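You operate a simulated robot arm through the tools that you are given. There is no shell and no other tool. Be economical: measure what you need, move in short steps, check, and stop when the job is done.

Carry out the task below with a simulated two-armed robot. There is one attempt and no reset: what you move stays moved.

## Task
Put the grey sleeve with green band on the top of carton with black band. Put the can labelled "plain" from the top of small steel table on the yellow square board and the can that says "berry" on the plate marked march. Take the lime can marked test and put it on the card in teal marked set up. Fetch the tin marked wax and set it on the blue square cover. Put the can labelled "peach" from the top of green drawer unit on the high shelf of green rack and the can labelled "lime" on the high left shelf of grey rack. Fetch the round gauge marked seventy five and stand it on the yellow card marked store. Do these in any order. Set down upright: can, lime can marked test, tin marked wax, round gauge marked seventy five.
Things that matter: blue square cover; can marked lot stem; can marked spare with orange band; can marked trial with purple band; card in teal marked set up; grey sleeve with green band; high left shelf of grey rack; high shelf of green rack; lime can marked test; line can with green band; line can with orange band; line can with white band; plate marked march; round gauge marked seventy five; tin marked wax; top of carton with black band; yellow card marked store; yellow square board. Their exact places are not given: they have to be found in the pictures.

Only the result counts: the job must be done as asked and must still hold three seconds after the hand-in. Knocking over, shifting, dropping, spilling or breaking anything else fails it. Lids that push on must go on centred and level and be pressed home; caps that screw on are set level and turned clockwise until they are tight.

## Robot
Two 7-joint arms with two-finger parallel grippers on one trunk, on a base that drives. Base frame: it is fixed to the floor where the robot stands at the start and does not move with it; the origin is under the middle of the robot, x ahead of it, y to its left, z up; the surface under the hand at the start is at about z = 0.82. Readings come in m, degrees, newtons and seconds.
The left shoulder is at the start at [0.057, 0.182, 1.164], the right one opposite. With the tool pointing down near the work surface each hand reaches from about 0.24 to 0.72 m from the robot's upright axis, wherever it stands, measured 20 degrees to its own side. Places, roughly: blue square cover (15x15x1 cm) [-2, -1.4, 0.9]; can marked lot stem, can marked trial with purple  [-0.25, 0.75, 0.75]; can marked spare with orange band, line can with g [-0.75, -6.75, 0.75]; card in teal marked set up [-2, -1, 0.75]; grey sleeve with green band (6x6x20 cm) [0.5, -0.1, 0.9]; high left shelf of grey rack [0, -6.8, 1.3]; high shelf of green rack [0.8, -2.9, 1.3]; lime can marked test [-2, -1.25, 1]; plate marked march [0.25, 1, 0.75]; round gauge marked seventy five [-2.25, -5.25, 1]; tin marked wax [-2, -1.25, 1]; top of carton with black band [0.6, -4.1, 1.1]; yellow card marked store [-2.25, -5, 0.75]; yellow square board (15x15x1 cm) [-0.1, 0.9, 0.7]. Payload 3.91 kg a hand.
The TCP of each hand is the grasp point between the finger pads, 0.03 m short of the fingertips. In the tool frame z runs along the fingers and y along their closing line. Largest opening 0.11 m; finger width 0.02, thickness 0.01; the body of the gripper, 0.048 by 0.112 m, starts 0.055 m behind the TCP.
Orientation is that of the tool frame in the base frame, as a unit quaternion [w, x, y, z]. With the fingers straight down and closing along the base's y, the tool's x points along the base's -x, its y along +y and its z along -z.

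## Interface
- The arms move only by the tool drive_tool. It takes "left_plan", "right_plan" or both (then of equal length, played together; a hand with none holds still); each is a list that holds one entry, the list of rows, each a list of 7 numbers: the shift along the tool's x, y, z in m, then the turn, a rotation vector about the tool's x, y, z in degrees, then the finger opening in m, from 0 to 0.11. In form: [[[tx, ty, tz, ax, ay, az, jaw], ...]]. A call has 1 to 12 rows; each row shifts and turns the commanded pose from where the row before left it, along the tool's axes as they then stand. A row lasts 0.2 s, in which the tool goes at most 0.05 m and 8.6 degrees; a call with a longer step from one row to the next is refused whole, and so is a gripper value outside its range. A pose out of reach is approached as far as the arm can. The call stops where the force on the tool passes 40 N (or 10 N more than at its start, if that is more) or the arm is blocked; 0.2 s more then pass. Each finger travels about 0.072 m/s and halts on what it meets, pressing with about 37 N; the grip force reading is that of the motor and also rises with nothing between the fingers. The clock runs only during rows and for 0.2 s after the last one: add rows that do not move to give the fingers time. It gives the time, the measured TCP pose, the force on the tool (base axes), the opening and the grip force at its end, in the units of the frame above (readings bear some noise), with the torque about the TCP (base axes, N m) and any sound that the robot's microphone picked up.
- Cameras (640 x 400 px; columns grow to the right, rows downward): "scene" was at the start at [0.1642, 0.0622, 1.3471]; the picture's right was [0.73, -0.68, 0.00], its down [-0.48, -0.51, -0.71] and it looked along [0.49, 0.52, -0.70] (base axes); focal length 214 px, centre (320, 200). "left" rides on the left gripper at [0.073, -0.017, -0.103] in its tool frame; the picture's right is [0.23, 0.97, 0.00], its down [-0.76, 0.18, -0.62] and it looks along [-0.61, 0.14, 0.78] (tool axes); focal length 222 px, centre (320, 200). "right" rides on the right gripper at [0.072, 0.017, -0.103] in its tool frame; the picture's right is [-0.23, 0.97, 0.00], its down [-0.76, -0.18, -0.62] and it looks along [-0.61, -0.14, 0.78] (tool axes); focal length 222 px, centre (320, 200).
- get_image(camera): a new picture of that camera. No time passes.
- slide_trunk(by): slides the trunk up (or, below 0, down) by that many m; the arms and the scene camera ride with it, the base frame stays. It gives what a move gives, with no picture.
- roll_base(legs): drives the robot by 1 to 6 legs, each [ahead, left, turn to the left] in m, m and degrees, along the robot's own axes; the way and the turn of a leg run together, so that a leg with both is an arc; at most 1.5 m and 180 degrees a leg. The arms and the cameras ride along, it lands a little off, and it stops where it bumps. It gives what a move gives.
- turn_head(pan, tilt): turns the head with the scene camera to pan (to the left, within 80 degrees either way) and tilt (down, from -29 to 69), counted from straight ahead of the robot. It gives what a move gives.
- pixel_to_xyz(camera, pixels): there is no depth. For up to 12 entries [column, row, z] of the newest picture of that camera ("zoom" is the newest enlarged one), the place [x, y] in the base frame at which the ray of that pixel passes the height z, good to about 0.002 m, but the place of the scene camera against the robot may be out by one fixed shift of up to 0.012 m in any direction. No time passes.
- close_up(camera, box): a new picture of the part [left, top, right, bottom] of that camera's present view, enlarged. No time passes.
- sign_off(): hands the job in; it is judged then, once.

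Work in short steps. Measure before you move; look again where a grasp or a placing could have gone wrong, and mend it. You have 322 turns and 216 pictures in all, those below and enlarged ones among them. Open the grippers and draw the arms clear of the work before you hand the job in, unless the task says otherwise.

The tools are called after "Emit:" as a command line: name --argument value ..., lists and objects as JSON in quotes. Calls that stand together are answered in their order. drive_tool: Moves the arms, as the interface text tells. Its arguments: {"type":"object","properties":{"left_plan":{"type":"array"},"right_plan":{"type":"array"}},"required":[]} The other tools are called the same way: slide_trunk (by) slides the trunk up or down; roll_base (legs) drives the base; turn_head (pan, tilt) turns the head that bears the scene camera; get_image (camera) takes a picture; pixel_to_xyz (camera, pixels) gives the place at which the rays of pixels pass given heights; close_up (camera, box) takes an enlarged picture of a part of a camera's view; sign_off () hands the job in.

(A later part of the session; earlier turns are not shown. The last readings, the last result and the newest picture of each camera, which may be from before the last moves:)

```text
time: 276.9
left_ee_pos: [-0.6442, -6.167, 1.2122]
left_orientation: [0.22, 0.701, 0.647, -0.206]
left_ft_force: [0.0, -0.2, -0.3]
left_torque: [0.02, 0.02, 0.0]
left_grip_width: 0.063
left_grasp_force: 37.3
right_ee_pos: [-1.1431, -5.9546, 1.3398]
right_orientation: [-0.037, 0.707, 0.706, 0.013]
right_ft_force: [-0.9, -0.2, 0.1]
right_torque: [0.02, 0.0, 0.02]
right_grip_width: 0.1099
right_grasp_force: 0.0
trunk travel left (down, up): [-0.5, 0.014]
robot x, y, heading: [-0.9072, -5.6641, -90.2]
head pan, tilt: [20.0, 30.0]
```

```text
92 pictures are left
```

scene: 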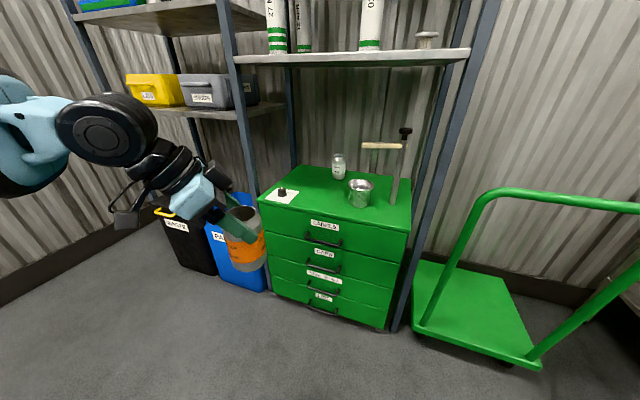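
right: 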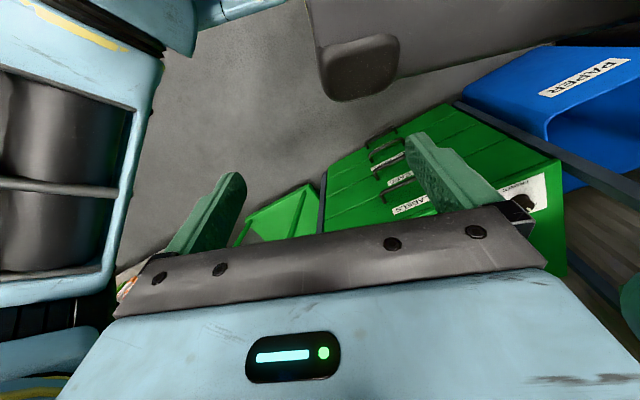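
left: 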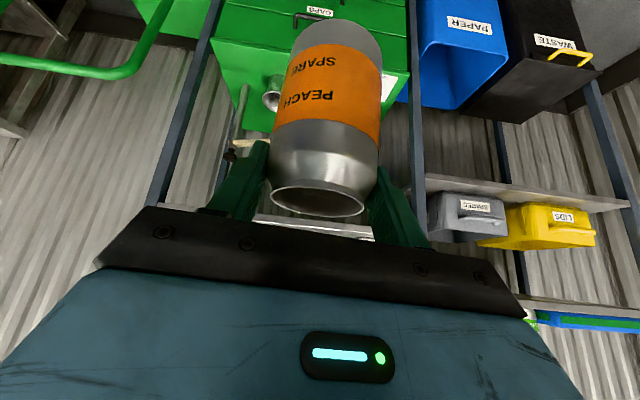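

Go to the green rack: turn to heading 0 and strafe +y to y≈-2.95.

Emit:
roll_base --legs '[[0, 0, 90], [0.3, 0, 0], [0, 1.4, 0], [0, 1.3, 0]]'

Emit:
turn_head --pan 0 --tilt 10

Emit:
get_image --camera "scene"

```text
time: 306.0
left_ee_pos: [-0.1193, -2.6913, 1.2137]
left_orientation: [0.301, 0.038, 0.953, 0.01]
left_ft_force: [0.6, 0.0, -0.8]
left_torque: [0.03, 0.01, -0.03]
left_grip_width: 0.063
left_grasp_force: 36.8
right_ee_pos: [-0.3299, -3.1926, 1.3415]
right_orientation: [-0.034, 0.0, 0.999, -0.017]
right_ft_force: [0.1, 0.1, 0.0]
right_torque: [0.0, 0.0, 0.01]
right_grip_width: 0.11
right_grasp_force: 0.0
trunk travel left (down, up): [-0.5, 0.014]
robot x, y, heading: [-0.6207, -2.954, 0.2]
head pan, tilt: [20.0, 30.0]
```

```text
time: 306.9
left_ee_pos: [-0.1187, -2.6918, 1.2125]
left_orientation: [0.302, 0.037, 0.953, 0.01]
left_ft_force: [-0.5, 0.7, -0.2]
left_torque: [0.01, 0.0, 0.03]
left_grip_width: 0.0629
left_grasp_force: 36.9
right_ee_pos: [-0.3303, -3.191, 1.3417]
right_orientation: [-0.033, -0.001, 0.999, -0.016]
right_ft_force: [0.1, 0.2, 0.7]
right_torque: [0.0, 0.03, -0.05]
right_grip_width: 0.11
right_grasp_force: 0.1
trunk travel left (down, up): [-0.5, 0.014]
robot x, y, heading: [-0.6234, -2.9578, 0.2]
head pan, tilt: [0.0, 10.0]
```

```text
91 pictures are left
```

scene: 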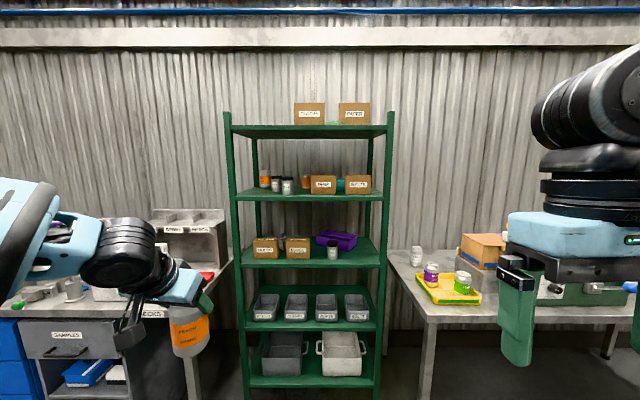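

Zoom in on the shelf at row ~195 (z≈1.3).

Emit:
close_up --camera "scene" --box '[220, 150, 400, 262]'

Emit:
pixel_to_xyz --camera "scene" --pixels '[[237, 198, 1.3], [384, 198, 1.3], [241, 266, 0.95], [379, 266, 0.95], [232, 134, 1.6], [387, 133, 1.6]]'

```text
3.56 times, centred on (310, 206) of scene
```

zoom: 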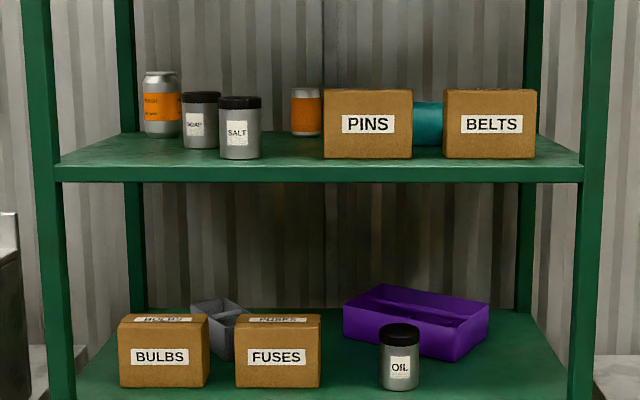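

```text
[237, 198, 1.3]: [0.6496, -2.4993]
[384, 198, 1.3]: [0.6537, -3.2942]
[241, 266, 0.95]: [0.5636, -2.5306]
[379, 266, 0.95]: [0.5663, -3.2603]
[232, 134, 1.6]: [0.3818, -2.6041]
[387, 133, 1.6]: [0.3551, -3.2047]
```

Free area: front-left of the shelf (left of the SOUP jar). Raise the hand and drive closer to measure with the wrist camera.

Emit:
drive_tool --left_plan '[[[-0.0228, 0, -0.0328, 0, 0, 0, 0.05], [-0.0228, 0, -0.0328, 0, 0, 0, 0.05], [-0.0228, 0, -0.0328, 0, 0, 0, 0.05], [-0.0228, 0, -0.0328, 0, 0, 0, 0.05], [-0.0228, 0, -0.0328, 0, 0, 0, 0.05], [-0.0228, 0, -0.0328, 0, 0, 0, 0.05], [0, 0, 0, 0, 0, 0, 0.05]]]'

Emit:
roll_base --legs '[[0.45, 0.03, 0]]'

Emit:
get_image --camera "left"

Emit:
get_image --camera "scene"

```text
time: 308.5
left_ee_pos: [-0.1199, -2.7014, 1.4528]
left_orientation: [0.301, 0.037, 0.953, 0.01]
left_ft_force: [-0.9, 0.3, -0.5]
left_torque: [-0.03, -0.02, -0.01]
left_grip_width: 0.0634
left_grasp_force: 37.0
right_ee_pos: [-0.3304, -3.1926, 1.3413]
right_orientation: [-0.034, -0.001, 0.999, -0.017]
right_ft_force: [-0.4, 0.2, -0.1]
right_torque: [-0.01, 0.02, 0.01]
right_grip_width: 0.1102
right_grasp_force: 0.0
trunk travel left (down, up): [-0.5, 0.014]
robot x, y, heading: [-0.6206, -2.9541, 0.5]
head pan, tilt: [0.0, 10.0]
```

```text
time: 311.2
left_ee_pos: [0.3298, -2.6715, 1.4552]
left_orientation: [0.302, 0.038, 0.952, 0.01]
left_ft_force: [0.9, 0.0, 0.1]
left_torque: [0.01, 0.01, 0.01]
left_grip_width: 0.0629
left_grasp_force: 37.3
right_ee_pos: [0.1181, -3.1608, 1.3417]
right_orientation: [-0.034, 0.0, 0.999, -0.017]
right_ft_force: [0.0, 0.3, 0.9]
right_torque: [-0.02, 0.0, -0.02]
right_grip_width: 0.11
right_grasp_force: 0.1
trunk travel left (down, up): [-0.5, 0.014]
robot x, y, heading: [-0.172, -2.9284, 0.1]
head pan, tilt: [0.0, 10.0]
```

```text
89 pictures are left
```

left: 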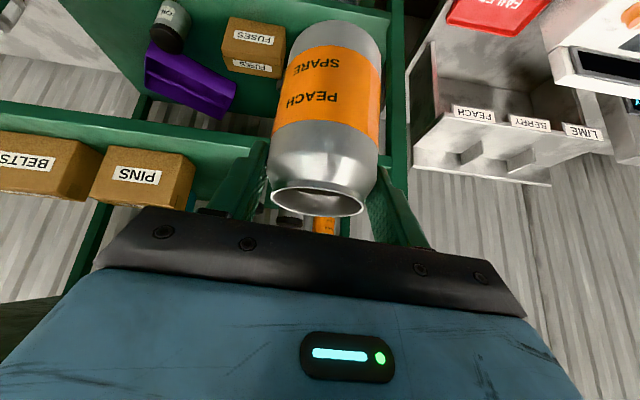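

```text
88 pictures are left
```

scene: 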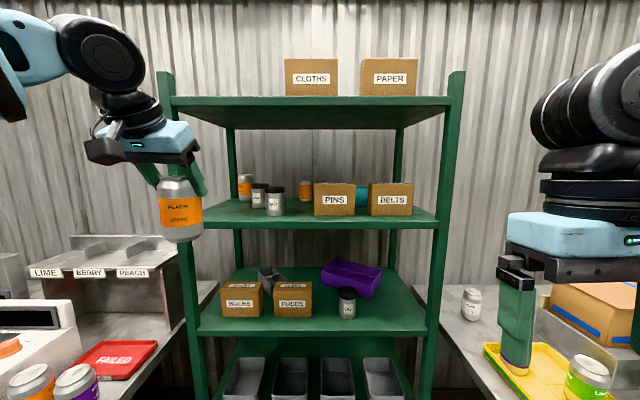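

Triangulate shelf height with the PINS box's front-bottom-left corner: scene (314,216), left (195,157).

Emit:
pixel_to_xyz --camera "scene" --pixels '[[314, 216, 1.25], [314, 216, 1.3], [314, 216, 1.33], [190, 222, 1.3], [437, 223, 1.3], [275, 214, 1.3], [258, 208, 1.3], [244, 200, 1.3]]'

Emit:
pixel_to_xyz --camera "left" --pixels '[[195, 157, 1.25], [195, 157, 1.3], [195, 157, 1.33], [245, 143, 1.3], [0, 115, 1.3]]'

```text
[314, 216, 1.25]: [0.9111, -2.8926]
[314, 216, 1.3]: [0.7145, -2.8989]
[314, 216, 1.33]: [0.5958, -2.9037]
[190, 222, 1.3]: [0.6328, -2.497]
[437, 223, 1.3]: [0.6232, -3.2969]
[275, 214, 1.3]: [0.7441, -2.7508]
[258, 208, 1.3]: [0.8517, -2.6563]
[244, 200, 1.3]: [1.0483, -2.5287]
```

```text
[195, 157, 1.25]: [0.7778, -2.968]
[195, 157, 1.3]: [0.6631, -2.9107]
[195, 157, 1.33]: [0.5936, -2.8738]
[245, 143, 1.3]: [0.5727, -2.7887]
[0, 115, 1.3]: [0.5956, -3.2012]
```

Shelf z≈1.32, front edge x≈0.54. Target can spot (0.61,-2.63). Drive in by 0.27 m and 0.04 m left.

Emit:
roll_base --legs '[[0, 0.04, 0], [0.24, 0, 0]]'

Emit:
get_image --camera "left"

Emit:
get_image --camera "scene"

```text
time: 313.6
left_ee_pos: [0.568, -2.63, 1.4538]
left_orientation: [0.301, 0.038, 0.953, 0.01]
left_ft_force: [-0.2, -0.2, -0.3]
left_torque: [-0.02, 0.0, 0.02]
left_grip_width: 0.0632
left_grasp_force: 36.4
right_ee_pos: [0.3584, -3.1192, 1.3414]
right_orientation: [-0.033, -0.001, 0.999, -0.017]
right_ft_force: [-0.3, 0.5, -0.3]
right_torque: [-0.02, 0.0, 0.0]
right_grip_width: 0.1101
right_grasp_force: 0.1
trunk travel left (down, up): [-0.5, 0.014]
robot x, y, heading: [0.0675, -2.883, 0.3]
head pan, tilt: [0.0, 10.0]
```

```text
87 pictures are left
```

left: 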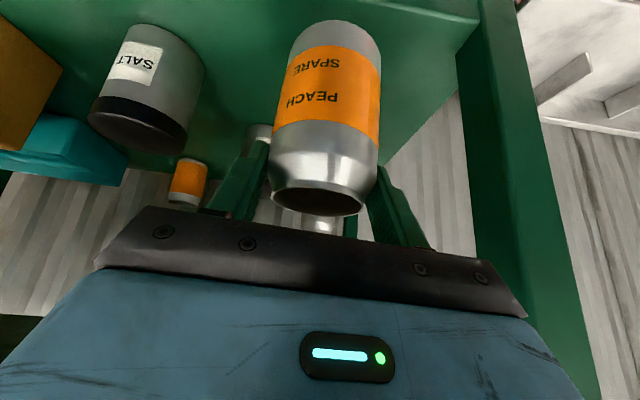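

```text
86 pictures are left
```

scene: 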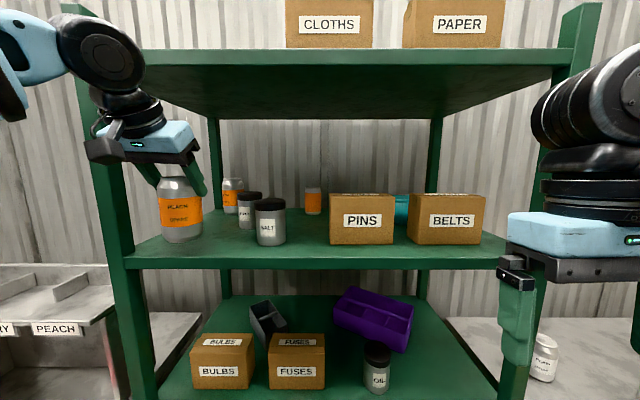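

Check front edge and SALT jar location in the wrist view.

Emit:
pixel_to_xyz --camera "left" --pixels '[[440, 10, 1.32], [440, 10, 1.3], [470, 30, 1.32], [165, 28, 1.32], [200, 45, 1.32]]'

Emit:
pixel_to_xyz --camera "scene" --pixels '[[140, 258, 1.32], [490, 258, 1.32], [140, 258, 1.31], [270, 245, 1.32], [330, 244, 1.32]]'

```text
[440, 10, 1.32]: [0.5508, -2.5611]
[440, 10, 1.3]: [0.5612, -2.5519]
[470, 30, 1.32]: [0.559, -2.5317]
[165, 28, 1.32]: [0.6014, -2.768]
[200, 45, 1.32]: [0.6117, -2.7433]
```

```text
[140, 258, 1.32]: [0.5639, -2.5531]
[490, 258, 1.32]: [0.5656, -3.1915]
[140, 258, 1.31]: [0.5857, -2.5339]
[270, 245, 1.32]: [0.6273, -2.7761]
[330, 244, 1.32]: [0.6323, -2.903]
```

Move 5 cm in and lower 4.5 cm; check contact.

Emit:
drive_tool --left_plan '[[[-0.041, 0, 0.0285, 0, 0, 0, 0.05], [0.0086, 0, 0.0123, 0, 0, 0, 0.05], [0.0086, 0, 0.0123, 0, 0, 0, 0.05], [0.0057, 0, 0.0082, 0, 0, 0, 0.05], [0, 0, 0, 0, 0, 0, 0.05]]]'

Emit:
get_image --camera "left"

Emit:
close_up --camera "scene" --box '[80, 130, 320, 280]'

```text
time: 314.8
left_ee_pos: [0.6174, -2.6334, 1.4178]
left_orientation: [0.307, 0.037, 0.951, 0.009]
left_ft_force: [2.4, 2.5, 30.1]
left_torque: [-0.28, -0.1, 0.04]
left_grip_width: 0.0638
left_grasp_force: 36.8
right_ee_pos: [0.3583, -3.1208, 1.3422]
right_orientation: [-0.032, 0.0, 0.999, -0.017]
right_ft_force: [-1.0, 0.2, 0.5]
right_torque: [-0.01, 0.0, 0.02]
right_grip_width: 0.1103
right_grasp_force: 0.0
trunk travel left (down, up): [-0.5, 0.014]
robot x, y, heading: [0.0684, -2.8865, 0.0]
head pan, tilt: [0.0, 10.0]
```

```text
85 pictures are left
```

left: 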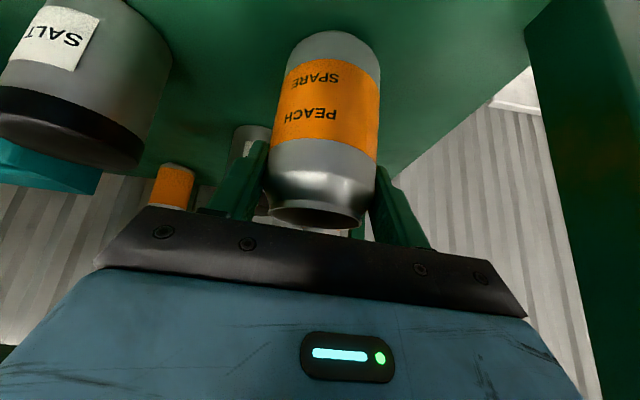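

```text
2.67 times, centred on (200, 205) of scene
```

zoom: 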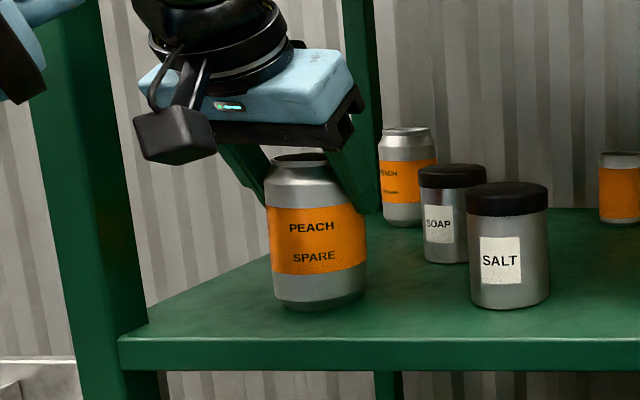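

Contact (30 N). Ease 5 mm, open and withdraw.

Emit:
drive_tool --left_plan '[[[-0.0029, 0, -0.0041, 0, 0, 0, 0.05], [0, 0, 0, 0, 0, 0, 0.065], [0, 0, 0, 0, 0, 0, 0.08], [0, 0, 0, 0, 0, 0, 0.09], [0, 0, 0, 0, 0, 0, 0.09]]]'

Emit:
get_image --camera "left"

```text
time: 316.0
left_ee_pos: [0.6177, -2.6331, 1.4188]
left_orientation: [0.302, 0.038, 0.953, 0.01]
left_ft_force: [-0.6, -0.1, 0.0]
left_torque: [-0.04, 0.0, 0.02]
left_grip_width: 0.0901
left_grasp_force: 0.0
right_ee_pos: [0.3593, -3.1208, 1.3406]
right_orientation: [-0.035, -0.001, 0.999, -0.015]
right_ft_force: [0.3, -0.8, 0.4]
right_torque: [0.01, -0.01, -0.01]
right_grip_width: 0.1097
right_grasp_force: 0.1
trunk travel left (down, up): [-0.5, 0.014]
robot x, y, heading: [0.0658, -2.888, 0.4]
head pan, tilt: [0.0, 10.0]
```

```text
83 pictures are left
```

left: 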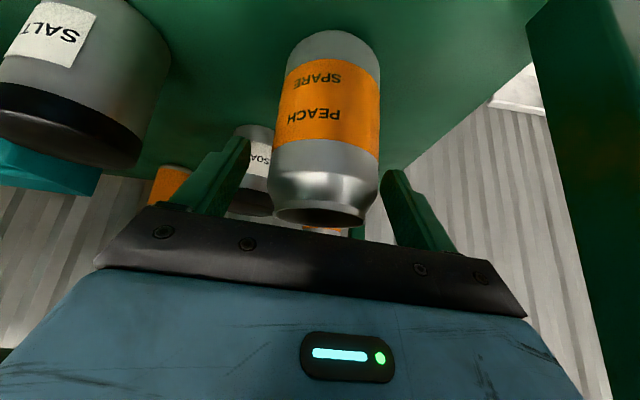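

Released. Withdraw up-and-back along the tool, then back the base off and check.

Emit:
drive_tool --left_plan '[[[0, 0, -0.02, 0, 0, 0, 0.09], [0, 0, -0.03, 0, 0, 0, 0.09], [0, 0, -0.04, 0, 0, 0, 0.11], [0.02, 0, -0.02, 0, 0, 0, 0.11], [0, 0, 0, 0, 0, 0, 0.11]]]'

Emit:
roll_base --legs '[[-0.5, 0, 0]]'

Emit:
get_image --camera "scene"

```text
time: 317.2
left_ee_pos: [0.5417, -2.6318, 1.4964]
left_orientation: [0.301, 0.037, 0.953, 0.01]
left_ft_force: [-0.1, -0.6, 0.4]
left_torque: [0.0, 0.0, 0.01]
left_grip_width: 0.11
left_grasp_force: 0.0
right_ee_pos: [0.3598, -3.12, 1.3415]
right_orientation: [-0.034, 0.0, 0.999, -0.016]
right_ft_force: [-0.1, -1.0, 0.0]
right_torque: [0.03, -0.01, 0.01]
right_grip_width: 0.1098
right_grasp_force: 0.0
trunk travel left (down, up): [-0.5, 0.014]
robot x, y, heading: [0.0682, -2.8857, 0.3]
head pan, tilt: [0.0, 10.0]
```

```text
time: 320.2
left_ee_pos: [0.0378, -2.6305, 1.4967]
left_orientation: [0.302, 0.035, 0.953, 0.011]
left_ft_force: [0.5, 0.4, 0.5]
left_torque: [0.0, 0.02, 0.01]
left_grip_width: 0.1101
left_grasp_force: 0.1
right_ee_pos: [-0.1397, -3.1218, 1.3414]
right_orientation: [-0.034, -0.004, 0.999, -0.017]
right_ft_force: [0.6, -0.2, 0.4]
right_torque: [0.0, -0.03, 0.01]
right_grip_width: 0.1099
right_grasp_force: 0.0
trunk travel left (down, up): [-0.5, 0.014]
robot x, y, heading: [-0.4352, -2.8881, 0.9]
head pan, tilt: [0.0, 10.0]
```

```text
82 pictures are left
```

scene: 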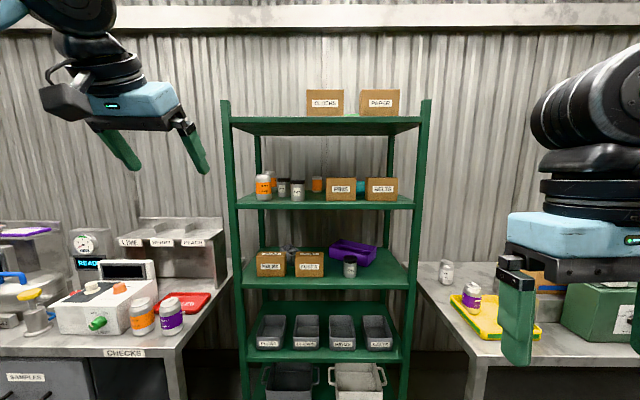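

Peach stands on the high shelf. Restore the left tool to vertical, trunk to mid, then go to the FITTINGS table: turn 180° and drive.

Emit:
drive_tool --left_plan '[[[0, 0, 0, 0, 8.55, 0, 0.11], [0, 0, 0, 0, 8.55, 0, 0.11], [0, 0, 0, 0, 8.55, 0, 0.11], [0, 0, 0, 0, 8.55, 0, 0.11], [0.03, 0, 0.03, 0, 0, 0, 0.11], [0.03, 0, 0.03, 0, 0, 0, 0.11], [0.03, 0, 0.03, 0, 0, 0, 0.11], [0, 0, 0.03, 0, 0, 0, 0.11]]]'

Emit:
roll_base --legs '[[0, 0, 178], [0, -1.5, 0], [0.4, -0.15, 0]]'

Emit:
turn_head --pan 0 --tilt 30

Emit:
get_image --camera "scene"

```text
time: 322.0
left_ee_pos: [-0.0972, -2.5893, 1.3194]
left_orientation: [0.008, 0.03, 0.999, 0.019]
left_ft_force: [1.3, -0.1, 0.0]
left_torque: [0.0, 0.0, 0.04]
left_grip_width: 0.11
left_grasp_force: 0.0
left hand out of reach, approached as far as the arm can: row 2, 3, 4
right_ee_pos: [-0.1401, -3.1212, 1.3417]
right_orientation: [-0.035, -0.004, 0.999, -0.017]
right_ft_force: [0.7, -0.4, 0.3]
right_torque: [0.01, 0.02, -0.01]
right_grip_width: 0.11
right_grasp_force: 0.1
trunk travel left (down, up): [-0.5, 0.014]
robot x, y, heading: [-0.4362, -2.8915, 0.4]
head pan, tilt: [0.0, 10.0]
```

```text
time: 344.7
left_ee_pos: [-1.1294, -1.5198, 1.3218]
left_orientation: [0.02, 0.999, -0.047, -0.008]
left_ft_force: [-0.2, 0.0, 0.7]
left_torque: [-0.02, -0.02, -0.02]
left_grip_width: 0.11
left_grasp_force: 0.0
right_ee_pos: [-1.0691, -0.9892, 1.3411]
right_orientation: [-0.017, 0.999, -0.013, 0.034]
right_ft_force: [-0.4, 0.5, -0.4]
right_torque: [-0.02, 0.01, -0.01]
right_grip_width: 0.11
right_grasp_force: 0.1
trunk travel left (down, up): [-0.5, 0.014]
robot x, y, heading: [-0.7853, -1.229, 178.8]
head pan, tilt: [0.0, 10.0]
```

```text
time: 345.5
left_ee_pos: [-1.1296, -1.518, 1.3202]
left_orientation: [0.02, 0.999, -0.047, -0.009]
left_ft_force: [0.3, -0.1, -0.4]
left_torque: [0.05, -0.02, 0.03]
left_grip_width: 0.1099
left_grasp_force: 0.1
right_ee_pos: [-1.0687, -0.9892, 1.3419]
right_orientation: [-0.016, 0.999, -0.013, 0.034]
right_ft_force: [0.1, -0.8, -0.2]
right_torque: [0.01, 0.0, 0.02]
right_grip_width: 0.1098
right_grasp_force: 0.0
trunk travel left (down, up): [-0.5, 0.014]
robot x, y, heading: [-0.7841, -1.2297, 178.9]
head pan, tilt: [0.0, 30.0]
```

```text
81 pictures are left
```

scene: 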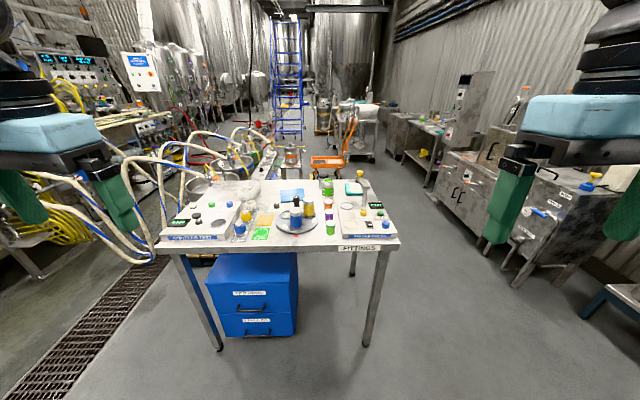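

Zoom in on the fittings table.

Emit:
close_up --camera "scene" --box '[155, 165, 405, 260]'

Emit:
close_up --camera "scene" --box '[245, 170, 375, 250]'

```text
2.56 times, centred on (280, 212) of scene
```

zoom: 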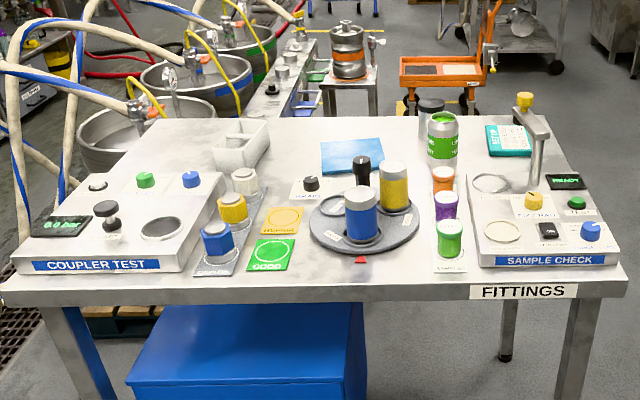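

```text
4.92 times, centred on (310, 210) of scene
```

zoom: 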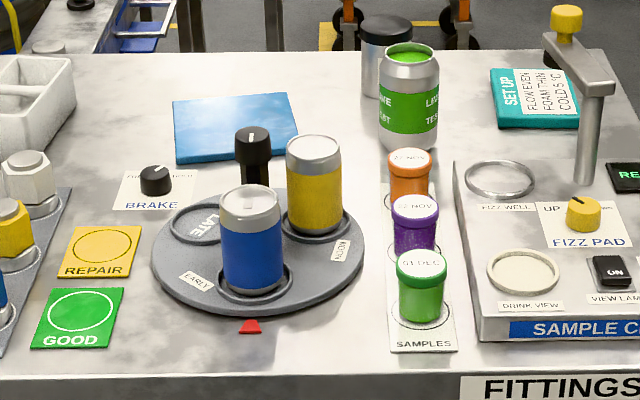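

The lime "TEST" can, a black-lidded tin behind it, the blue square and the teal SET UP card are at the back. Measure the table front edge and approach.

Emit:
pixel_to_xyz --camera "scene" --pixels '[[300, 246, 0.85], [300, 246, 0.9], [222, 345, 0.0], [367, 345, 0.0], [327, 193, 0.85], [328, 172, 1.0]]'

Emit:
roll_base --legs '[[0.3, 0, 1]]'

Emit:
turn_head --pan 0 --tilt 40

Emit:
get_image --camera "scene"

```text
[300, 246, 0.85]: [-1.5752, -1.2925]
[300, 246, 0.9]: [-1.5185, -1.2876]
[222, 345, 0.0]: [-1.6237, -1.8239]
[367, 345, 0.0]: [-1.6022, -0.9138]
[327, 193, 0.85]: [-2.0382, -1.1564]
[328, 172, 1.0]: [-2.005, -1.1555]
```

```text
time: 347.6
left_ee_pos: [-1.4206, -1.5194, 1.3214]
left_orientation: [0.02, 0.999, -0.04, -0.009]
left_ft_force: [0.4, 1.4, 0.5]
left_torque: [-0.01, -0.02, 0.02]
left_grip_width: 0.1102
left_grasp_force: 0.1
right_ee_pos: [-1.3685, -0.9881, 1.3415]
right_orientation: [-0.016, 0.999, -0.006, 0.034]
right_ft_force: [0.4, 0.0, -0.5]
right_torque: [0.01, -0.01, -0.03]
right_grip_width: 0.1101
right_grasp_force: 0.1
trunk travel left (down, up): [-0.5, 0.014]
robot x, y, heading: [-1.0793, -1.2255, 179.3]
head pan, tilt: [0.0, 30.0]
```

```text
time: 348.3
left_ee_pos: [-1.4217, -1.5182, 1.321]
left_orientation: [0.021, 0.999, -0.04, -0.008]
left_ft_force: [0.0, -0.6, -1.0]
left_torque: [0.02, 0.0, 0.01]
left_grip_width: 0.1101
left_grasp_force: 0.0
right_ee_pos: [-1.369, -0.9896, 1.3409]
right_orientation: [-0.016, 0.999, -0.007, 0.034]
right_ft_force: [-0.5, -0.8, -0.7]
right_torque: [0.01, -0.01, -0.02]
right_grip_width: 0.11
right_grasp_force: 0.0
trunk travel left (down, up): [-0.5, 0.014]
robot x, y, heading: [-1.0822, -1.2268, 179.5]
head pan, tilt: [0.0, 40.0]
```

```text
78 pictures are left
```

scene: 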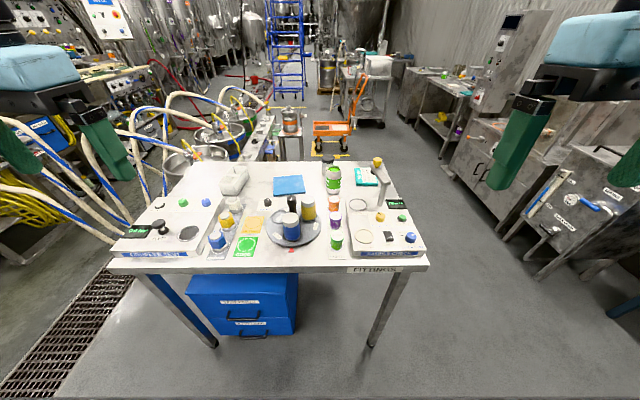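

The items lie ~0.42 m behind the front edge; the back side may be a better approach. Measure the table's back edge and obstacles behind it.

Emit:
pixel_to_xyz --camera "scene" --pixels '[[190, 163, 0.87], [378, 163, 0.87], [428, 266, 0.87], [110, 268, 0.87], [303, 158, 0.0], [318, 155, 0.0], [347, 152, 0.0], [240, 162, 0.5], [400, 120, 0.0], [440, 180, 0.0], [334, 188, 0.87], [290, 186, 0.87]]'

Emit:
close_up --camera "scene" --box '[210, 80, 450, 230]'

```text
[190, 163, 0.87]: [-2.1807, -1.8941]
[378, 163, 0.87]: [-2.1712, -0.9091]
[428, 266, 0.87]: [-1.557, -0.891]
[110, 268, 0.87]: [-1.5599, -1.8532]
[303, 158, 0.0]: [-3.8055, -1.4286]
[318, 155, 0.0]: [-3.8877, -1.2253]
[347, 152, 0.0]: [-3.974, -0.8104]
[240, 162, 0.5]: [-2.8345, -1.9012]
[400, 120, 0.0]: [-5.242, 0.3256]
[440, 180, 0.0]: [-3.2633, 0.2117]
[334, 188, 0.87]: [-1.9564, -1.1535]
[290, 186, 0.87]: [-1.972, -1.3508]
```

```text
2.67 times, centred on (330, 155) of scene
```

zoom: 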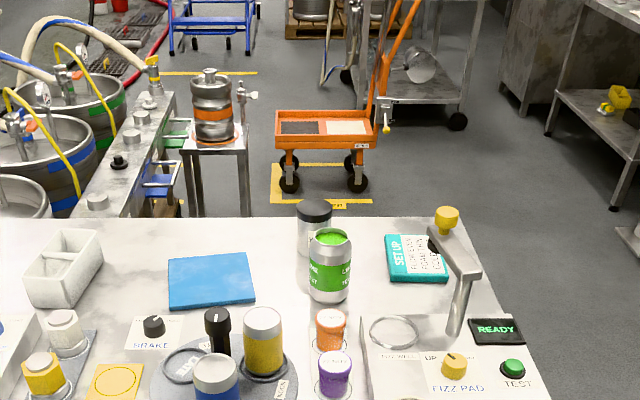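

Behind the table is open floor. Drive around its right end: strafe right, go ahead past it, then look.

Emit:
roll_base --legs '[[0, -0.9, 0], [1.4, 0, 0], [0.2, 0, 0]]'

Emit:
turn_head --pan 70 --tilt 35

Emit:
get_image --camera "scene"

```text
time: 364.3
left_ee_pos: [-3.0086, -0.609, 1.3216]
left_orientation: [0.021, 0.999, -0.036, -0.01]
left_ft_force: [0.0, -0.8, -0.4]
left_torque: [-0.02, -0.02, 0.02]
left_grip_width: 0.1101
left_grasp_force: 0.1
right_ee_pos: [-2.9595, -0.0792, 1.3418]
right_orientation: [-0.016, 0.999, -0.003, 0.031]
right_ft_force: [1.3, -0.7, -0.5]
right_torque: [0.01, -0.03, -0.02]
right_grip_width: 0.1098
right_grasp_force: 0.1
trunk travel left (down, up): [-0.5, 0.014]
robot x, y, heading: [-2.6713, -0.3184, 179.9]
head pan, tilt: [0.0, 40.0]
```

```text
time: 365.8
left_ee_pos: [-3.0113, -0.6084, 1.3213]
left_orientation: [0.021, 0.999, -0.037, -0.008]
left_ft_force: [0.6, 0.4, -0.1]
left_torque: [0.01, 0.01, -0.01]
left_grip_width: 0.11
left_grasp_force: 0.1
right_ee_pos: [-2.9601, -0.0796, 1.3423]
right_orientation: [-0.016, 0.999, -0.003, 0.033]
right_ft_force: [0.5, -0.5, 0.3]
right_torque: [0.04, 0.01, 0.01]
right_grip_width: 0.1103
right_grasp_force: 0.0
trunk travel left (down, up): [-0.5, 0.014]
robot x, y, heading: [-2.6714, -0.3148, 179.8]
head pan, tilt: [70.0, 35.0]
```

```text
76 pictures are left
```

scene: 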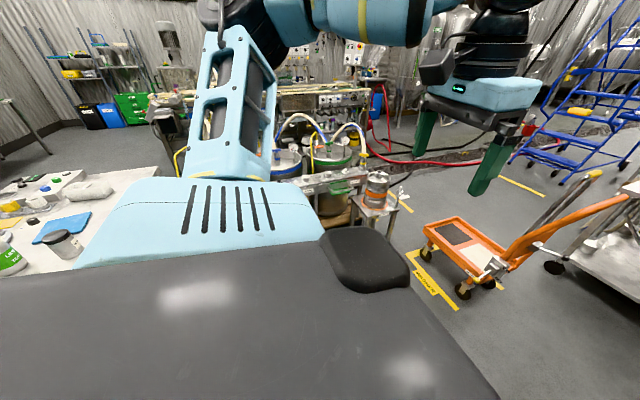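

Measure keg stand and orange cart positions on the floor.

Emit:
pixel_to_xyz --camera "scene" --pixels '[[375, 255, 0.0], [410, 240, 0.0], [362, 205, 0.5], [322, 190, 0.6], [425, 255, 0.0], [460, 295, 0.0]]'

Emit:
roll_base --legs '[[0, 0, 90]]'

Emit:
turn_head --pan 30 --tilt 35

Emit:
get_image --camera "scene"

```text
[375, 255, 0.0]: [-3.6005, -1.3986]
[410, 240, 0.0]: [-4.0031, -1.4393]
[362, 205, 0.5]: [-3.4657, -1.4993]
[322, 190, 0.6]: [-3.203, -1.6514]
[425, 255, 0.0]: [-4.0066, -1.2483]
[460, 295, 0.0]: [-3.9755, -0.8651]
```

```text
time: 370.0
left_ee_pos: [-2.3758, -0.6551, 1.3226]
left_orientation: [0.021, 0.732, 0.681, 0.009]
left_ft_force: [0.3, 0.5, -0.5]
left_torque: [0.02, 0.03, 0.02]
left_grip_width: 0.11
left_grasp_force: 0.1
right_ee_pos: [-2.9067, -0.605, 1.3422]
right_orientation: [-0.036, 0.708, 0.705, 0.012]
right_ft_force: [0.3, -0.5, -0.2]
right_torque: [0.0, 0.03, 0.01]
right_grip_width: 0.1101
right_grasp_force: 0.1
trunk travel left (down, up): [-0.5, 0.014]
robot x, y, heading: [-2.6745, -0.3178, -90.2]
head pan, tilt: [70.0, 35.0]
```

```text
time: 371.0
left_ee_pos: [-2.3769, -0.6551, 1.3217]
left_orientation: [0.022, 0.732, 0.681, 0.008]
left_ft_force: [0.2, -0.1, -0.3]
left_torque: [0.0, -0.01, 0.01]
left_grip_width: 0.1096
left_grasp_force: 0.0
right_ee_pos: [-2.9076, -0.6044, 1.3424]
right_orientation: [-0.035, 0.709, 0.705, 0.013]
right_ft_force: [0.3, -0.5, -0.3]
right_torque: [-0.01, -0.01, 0.02]
right_grip_width: 0.1101
right_grasp_force: 0.1
trunk travel left (down, up): [-0.5, 0.014]
robot x, y, heading: [-2.6715, -0.3134, -90.3]
head pan, tilt: [30.0, 35.0]
```

```text
75 pictures are left
```

scene: 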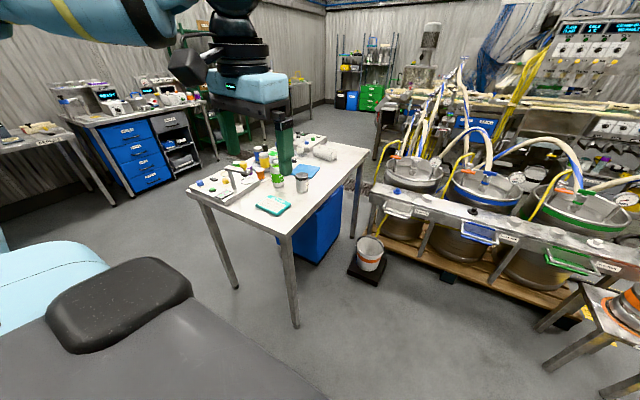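

Measure floor obstacles behind the table: bucket scale (350,272), pallet (450,285), table legs, keg stand.

Emit:
pixel_to_xyz --camera "scene" --pixels '[[348, 272, 0.0], [385, 282, 0.0], [400, 245, 0.0], [545, 318, 0.0], [296, 326, 0.0], [354, 236, 0.0], [372, 195, 0.75], [303, 172, 0.95], [276, 205, 0.87], [310, 170, 0.87]]'

Emit:
close_up --camera "scene" --box '[220, 130, 360, 220]'

```text
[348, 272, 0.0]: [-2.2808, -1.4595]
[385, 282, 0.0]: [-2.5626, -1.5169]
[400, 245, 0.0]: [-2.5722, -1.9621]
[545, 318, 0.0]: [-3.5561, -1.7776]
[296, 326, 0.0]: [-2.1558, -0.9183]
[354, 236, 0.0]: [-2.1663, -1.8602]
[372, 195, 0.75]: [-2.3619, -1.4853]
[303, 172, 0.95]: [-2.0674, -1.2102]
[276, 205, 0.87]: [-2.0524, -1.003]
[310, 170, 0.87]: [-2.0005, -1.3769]
```

```text
4.44 times, centred on (290, 175) of scene
```

zoom: 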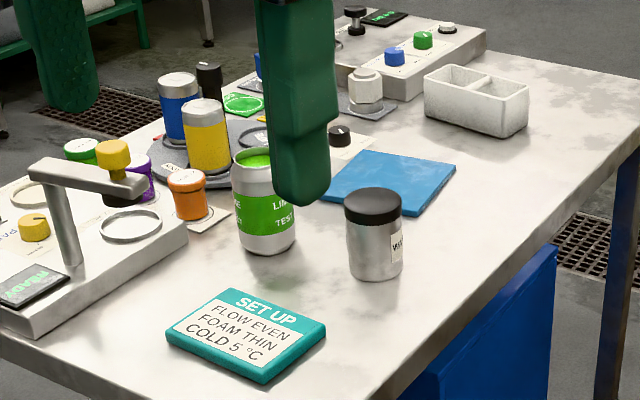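

The black-lidded tin is the wax tin; bucket on scale at (-2.4,-1.5) limits the space. Position the robot behind the table at (-2.57,-1.07), heading 0.

Emit:
roll_base --legs '[[0, 0, 90], [0, -0.76, 0], [0.1, 0, 0]]'

Emit:
turn_head --pan 0 --tilt 45

Emit:
get_image --camera "scene"

```text
time: 382.6
left_ee_pos: [-2.2385, -0.7789, 1.3217]
left_orientation: [0.009, 0.039, 0.999, 0.021]
left_ft_force: [0.1, -0.4, -0.1]
left_torque: [-0.01, -0.01, 0.0]
left_grip_width: 0.1099
left_grasp_force: 0.1
right_ee_pos: [-2.2895, -1.3095, 1.3427]
right_orientation: [-0.032, 0.004, 0.999, -0.017]
right_ft_force: [-0.2, 0.3, -0.4]
right_torque: [0.01, 0.0, 0.0]
right_grip_width: 0.1099
right_grasp_force: 0.2
trunk travel left (down, up): [-0.5, 0.014]
robot x, y, heading: [-2.5757, -1.0717, 0.0]
head pan, tilt: [30.0, 35.0]
```

```text
time: 383.6
left_ee_pos: [-2.2364, -0.779, 1.3222]
left_orientation: [0.009, 0.04, 0.999, 0.02]
left_ft_force: [-0.1, 0.4, -0.1]
left_torque: [-0.01, 0.0, -0.01]
left_grip_width: 0.11
left_grasp_force: 0.0
right_ee_pos: [-2.2895, -1.3093, 1.3432]
right_orientation: [-0.032, 0.004, 0.999, -0.017]
right_ft_force: [0.1, 0.0, -0.5]
right_torque: [0.02, 0.01, 0.0]
right_grip_width: 0.1099
right_grasp_force: 0.1
trunk travel left (down, up): [-0.5, 0.014]
robot x, y, heading: [-2.5761, -1.0725, -0.5]
head pan, tilt: [0.0, 45.0]
```

```text
73 pictures are left
```

scene: 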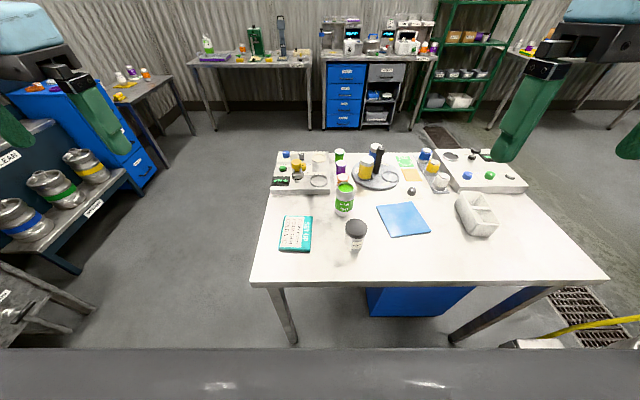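

Measure: blue cover corners for table height, lime rim (345,188), tin lid (356,228), teal card.

Emit:
close_up --camera "scene" --box '[270, 160, 450, 270]'

Emit:
drive_tool --left_plan '[[[0, 0, 0.03, 2.3, 1.03, -4.6, 0.11], [0, 0, 0.04, 0, 0, 0, 0.11], [0, 0, 0.04, 0, 0, 0, 0.11]]]' --right_plan '[[[0, 0, 0.03, -1.95, -3.67, -0.46, 0.11], [0, 0, 0.04, 0, 0, 0, 0.11], [0, 0, 0.04, 0, 0, 0, 0.11]]]'

```text
3.56 times, centred on (360, 215) of scene
```

zoom: 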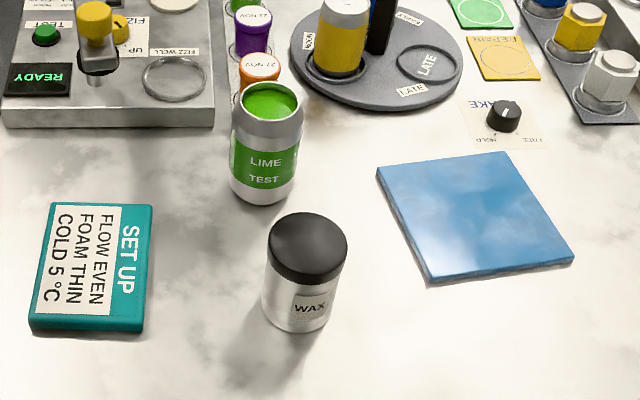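

```text
time: 384.4
left_ee_pos: [-2.2354, -0.778, 1.2106]
left_orientation: [0.0, -0.003, 1.0, 0.0]
left_ft_force: [-0.1, 0.5, -0.4]
left_torque: [0.02, 0.03, -0.03]
left_grip_width: 0.11
left_grasp_force: 0.1
right_ee_pos: [-2.2892, -1.3113, 1.2305]
right_orientation: [-0.001, 0.001, 1.0, 0.0]
right_ft_force: [0.4, -0.5, 0.3]
right_torque: [-0.02, -0.01, 0.03]
right_grip_width: 0.1101
right_grasp_force: 0.0
trunk travel left (down, up): [-0.5, 0.014]
robot x, y, heading: [-2.577, -1.0708, -0.3]
head pan, tilt: [0.0, 45.0]
```

Emit:
pixel_to_xyz --camera "zoom" --pixels '[[377, 172, 0.87], [510, 151, 0.87], [574, 258, 0.87], [428, 281, 0.87], [50, 205, 0.88], [154, 206, 0.88], [143, 330, 0.88], [30, 325, 0.88], [271, 102, 0.97], [309, 248, 0.97], [262, 202, 0.86], [297, 330, 0.86]]'

Emit:
get_image --camera "right"

Emit:
get_image --camera "left"

```text
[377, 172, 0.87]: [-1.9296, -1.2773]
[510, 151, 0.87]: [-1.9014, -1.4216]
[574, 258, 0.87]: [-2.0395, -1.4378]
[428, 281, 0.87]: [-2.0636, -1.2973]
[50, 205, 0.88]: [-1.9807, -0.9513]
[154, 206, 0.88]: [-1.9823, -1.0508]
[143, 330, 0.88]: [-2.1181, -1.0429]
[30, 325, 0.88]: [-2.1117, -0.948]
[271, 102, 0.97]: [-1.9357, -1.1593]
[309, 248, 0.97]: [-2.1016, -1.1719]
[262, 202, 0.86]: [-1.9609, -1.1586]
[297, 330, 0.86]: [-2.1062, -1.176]
```

```text
71 pictures are left
```

right: 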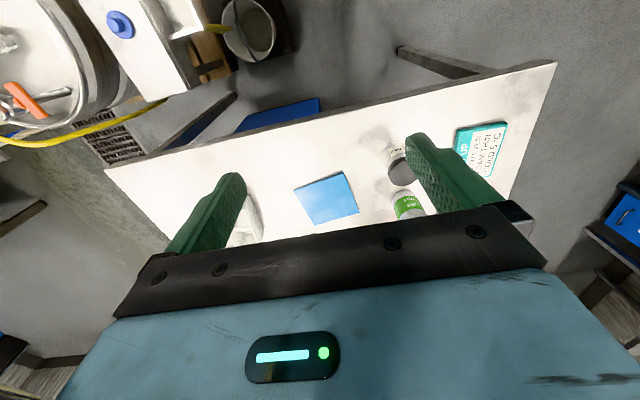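

```text
70 pictures are left
```

left: 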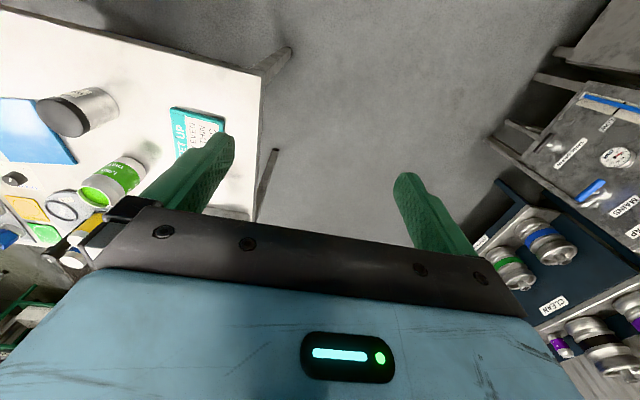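

The cover measures 0.141 at z=0.87, so the table is at ≈0.825. Recompute.

Emit:
close_up --camera "scene" --box '[270, 160, 450, 270]'

Emit:
pixel_to_xyz --camera "zoom" --pixels '[[377, 172, 0.835], [510, 151, 0.835], [574, 258, 0.835], [428, 281, 0.835], [50, 205, 0.84], [154, 206, 0.84], [143, 330, 0.84], [30, 325, 0.84], [271, 102, 0.935], [309, 248, 0.93], [262, 202, 0.825], [297, 332, 0.825]]'

Emit:
pixel_to_xyz --camera "right" --pixels '[[295, 188, 0.835], [343, 172, 0.835], [358, 211, 0.835], [309, 225, 0.835], [400, 172, 0.93]]'

Emit:
pixel_to_xyz --camera "left" --pixels '[[95, 198, 0.935], [65, 118, 0.93], [172, 108, 0.84], [222, 112, 0.84], [178, 155, 0.84]]'

```text
3.56 times, centred on (360, 215) of scene
```

zoom: 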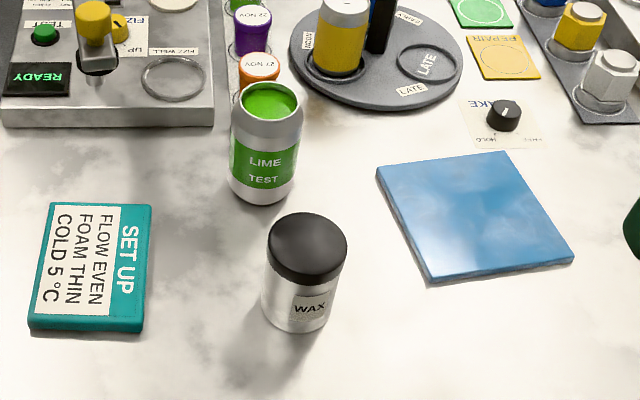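

```text
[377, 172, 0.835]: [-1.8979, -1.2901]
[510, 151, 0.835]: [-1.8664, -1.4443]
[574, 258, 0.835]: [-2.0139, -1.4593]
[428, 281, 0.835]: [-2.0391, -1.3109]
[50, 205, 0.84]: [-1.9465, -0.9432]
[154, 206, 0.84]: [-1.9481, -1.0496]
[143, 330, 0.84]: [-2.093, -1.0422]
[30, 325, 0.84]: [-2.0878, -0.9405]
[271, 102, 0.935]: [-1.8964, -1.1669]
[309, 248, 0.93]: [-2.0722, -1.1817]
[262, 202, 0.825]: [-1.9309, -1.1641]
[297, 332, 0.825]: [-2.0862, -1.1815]
```

```text
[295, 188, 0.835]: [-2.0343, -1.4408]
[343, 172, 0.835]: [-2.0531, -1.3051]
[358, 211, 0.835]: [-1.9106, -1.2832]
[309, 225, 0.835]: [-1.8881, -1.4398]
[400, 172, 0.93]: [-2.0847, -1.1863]
```

```text
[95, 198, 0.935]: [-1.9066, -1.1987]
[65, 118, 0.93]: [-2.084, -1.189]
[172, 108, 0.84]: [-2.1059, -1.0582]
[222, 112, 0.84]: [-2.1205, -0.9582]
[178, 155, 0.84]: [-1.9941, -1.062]
```

Right hand can do both here. Drive 7 cm ahead and bring the right hand above the wax tin (≈(-2.083,-1.185)).

Emit:
roll_base --legs '[[0.075, 0, 0.3]]'

Emit:
drive_tool --right_plan '[[[-0.0218, 0.021, 0.03, 0, 0, 0, 0.11], [-0.0218, 0.021, 0.03, 0, 0, 0, 0.11], [-0.0218, 0.021, 0.03, 0, 0, 0, 0.11], [-0.0218, 0.021, 0.03, 0, 0, 0, 0.11], [-0.0218, 0.021, 0.03, 0, 0, 0, 0.11], [-0.0218, 0.021, 0.03, 0, 0, 0, 0.11], [0, 0, 0, 0, 0, 0, 0.11]]]'

Emit:
get_image --camera "right"

```text
time: 385.4
left_ee_pos: [-2.1628, -0.776, 1.2112]
left_orientation: [0.0, -0.003, 1.0, 0.001]
left_ft_force: [0.1, 0.6, -1.1]
left_torque: [0.01, 0.0, -0.01]
left_grip_width: 0.1101
left_grasp_force: 0.1
right_ee_pos: [-2.215, -1.3103, 1.2323]
right_orientation: [0.0, -0.001, 1.0, 0.0]
right_ft_force: [0.0, 0.5, 0.2]
right_torque: [-0.03, 0.01, -0.02]
right_grip_width: 0.1101
right_grasp_force: 0.1
trunk travel left (down, up): [-0.5, 0.014]
robot x, y, heading: [-2.5021, -1.0737, -0.1]
head pan, tilt: [0.0, 45.0]
```

```text
time: 387.0
left_ee_pos: [-2.1627, -0.7777, 1.2109]
left_orientation: [0.001, -0.003, 1.0, 0.0]
left_ft_force: [-0.3, 0.6, -0.5]
left_torque: [0.0, -0.04, -0.03]
left_grip_width: 0.1099
left_grasp_force: 0.0
right_ee_pos: [-2.0853, -1.1837, 1.0526]
right_orientation: [0.0, -0.002, 1.0, 0.001]
right_ft_force: [0.0, 0.1, -0.3]
right_torque: [-0.01, 0.01, 0.01]
right_grip_width: 0.1101
right_grasp_force: 0.0
trunk travel left (down, up): [-0.5, 0.014]
robot x, y, heading: [-2.5035, -1.0768, -0.2]
head pan, tilt: [0.0, 45.0]
```

```text
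68 pictures are left
```

right: 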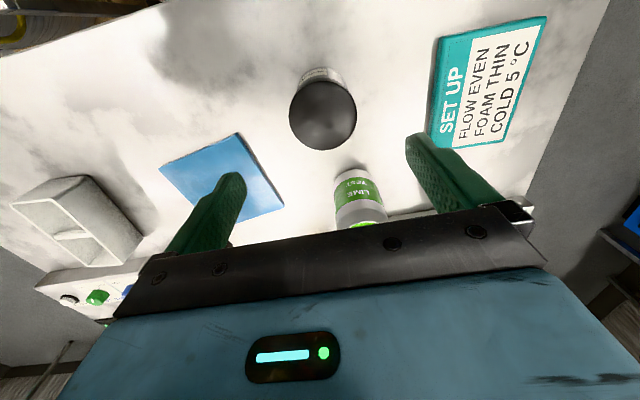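

Emit:
pixel_to_xyz --camera "right" --pixels '[[323, 114, 0.925], [323, 114, 0.91], [160, 165, 0.835], [238, 132, 0.835], [284, 204, 0.835], [436, 40, 0.84], [547, 16, 0.84], [500, 147, 0.84], [429, 135, 0.84], [361, 222, 0.935], [352, 170, 0.825]]'

```text
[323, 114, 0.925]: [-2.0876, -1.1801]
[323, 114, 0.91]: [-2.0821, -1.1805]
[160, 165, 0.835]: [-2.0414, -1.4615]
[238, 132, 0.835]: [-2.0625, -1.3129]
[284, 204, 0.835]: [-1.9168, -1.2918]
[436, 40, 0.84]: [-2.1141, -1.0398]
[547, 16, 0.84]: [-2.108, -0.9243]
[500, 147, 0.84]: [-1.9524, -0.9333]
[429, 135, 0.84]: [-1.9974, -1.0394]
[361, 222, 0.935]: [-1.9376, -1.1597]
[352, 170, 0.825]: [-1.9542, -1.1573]
```

Tin at (-2.086,-1.180); blue centre ≈(-1.979,-1.377). Descend to TCP 0.885 and grip.

Emit:
drive_tool --right_plan '[[[0, 0.0037, 0.042, 0, 0, 0, 0.11], [0, 0, 0.042, 0, 0, 0, 0.11], [0, 0, 0.042, 0, 0, 0, 0.11], [0, 0, 0.04, 0, 0, 0, 0.11], [0, 0, 0, 0, 0, 0, 0.09], [0, 0, 0, 0, 0, 0, 0.06], [0, 0, 0, 0, 0, 0, 0.05], [0, 0, 0, 0, 0, 0, 0.05]]]'

Emit:
get_image --camera "right"

```text
time: 388.3
left_ee_pos: [-2.1649, -0.7772, 1.212]
left_orientation: [0.002, -0.003, 1.0, 0.0]
left_ft_force: [-0.3, 0.2, -0.7]
left_torque: [0.02, 0.01, -0.03]
left_grip_width: 0.1098
left_grasp_force: 0.1
right_ee_pos: [-2.0825, -1.1769, 0.8941]
right_orientation: [0.007, -0.001, 1.0, 0.004]
right_ft_force: [-5.3, -3.1, 26.3]
right_torque: [-0.58, 0.19, -0.04]
right_grip_width: 0.0635
right_grasp_force: 3.9
trunk travel left (down, up): [-0.5, 0.014]
robot x, y, heading: [-2.5032, -1.0757, -0.2]
head pan, tilt: [0.0, 45.0]
stopped in row 6 (right hand): the force on the tool passed its limit at 44 N (the readings are from after the stop); the commanded pose is now the measured one
```

```text
67 pictures are left
```

right: 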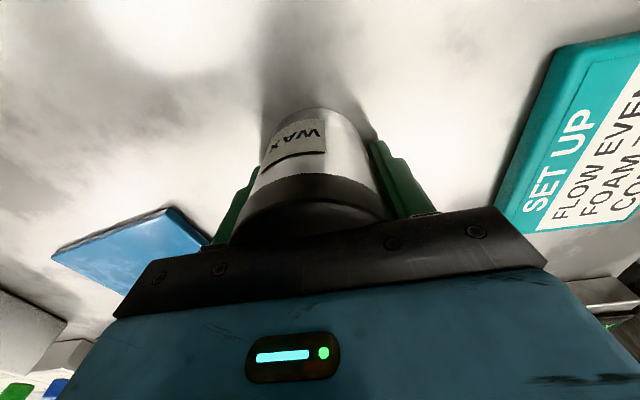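

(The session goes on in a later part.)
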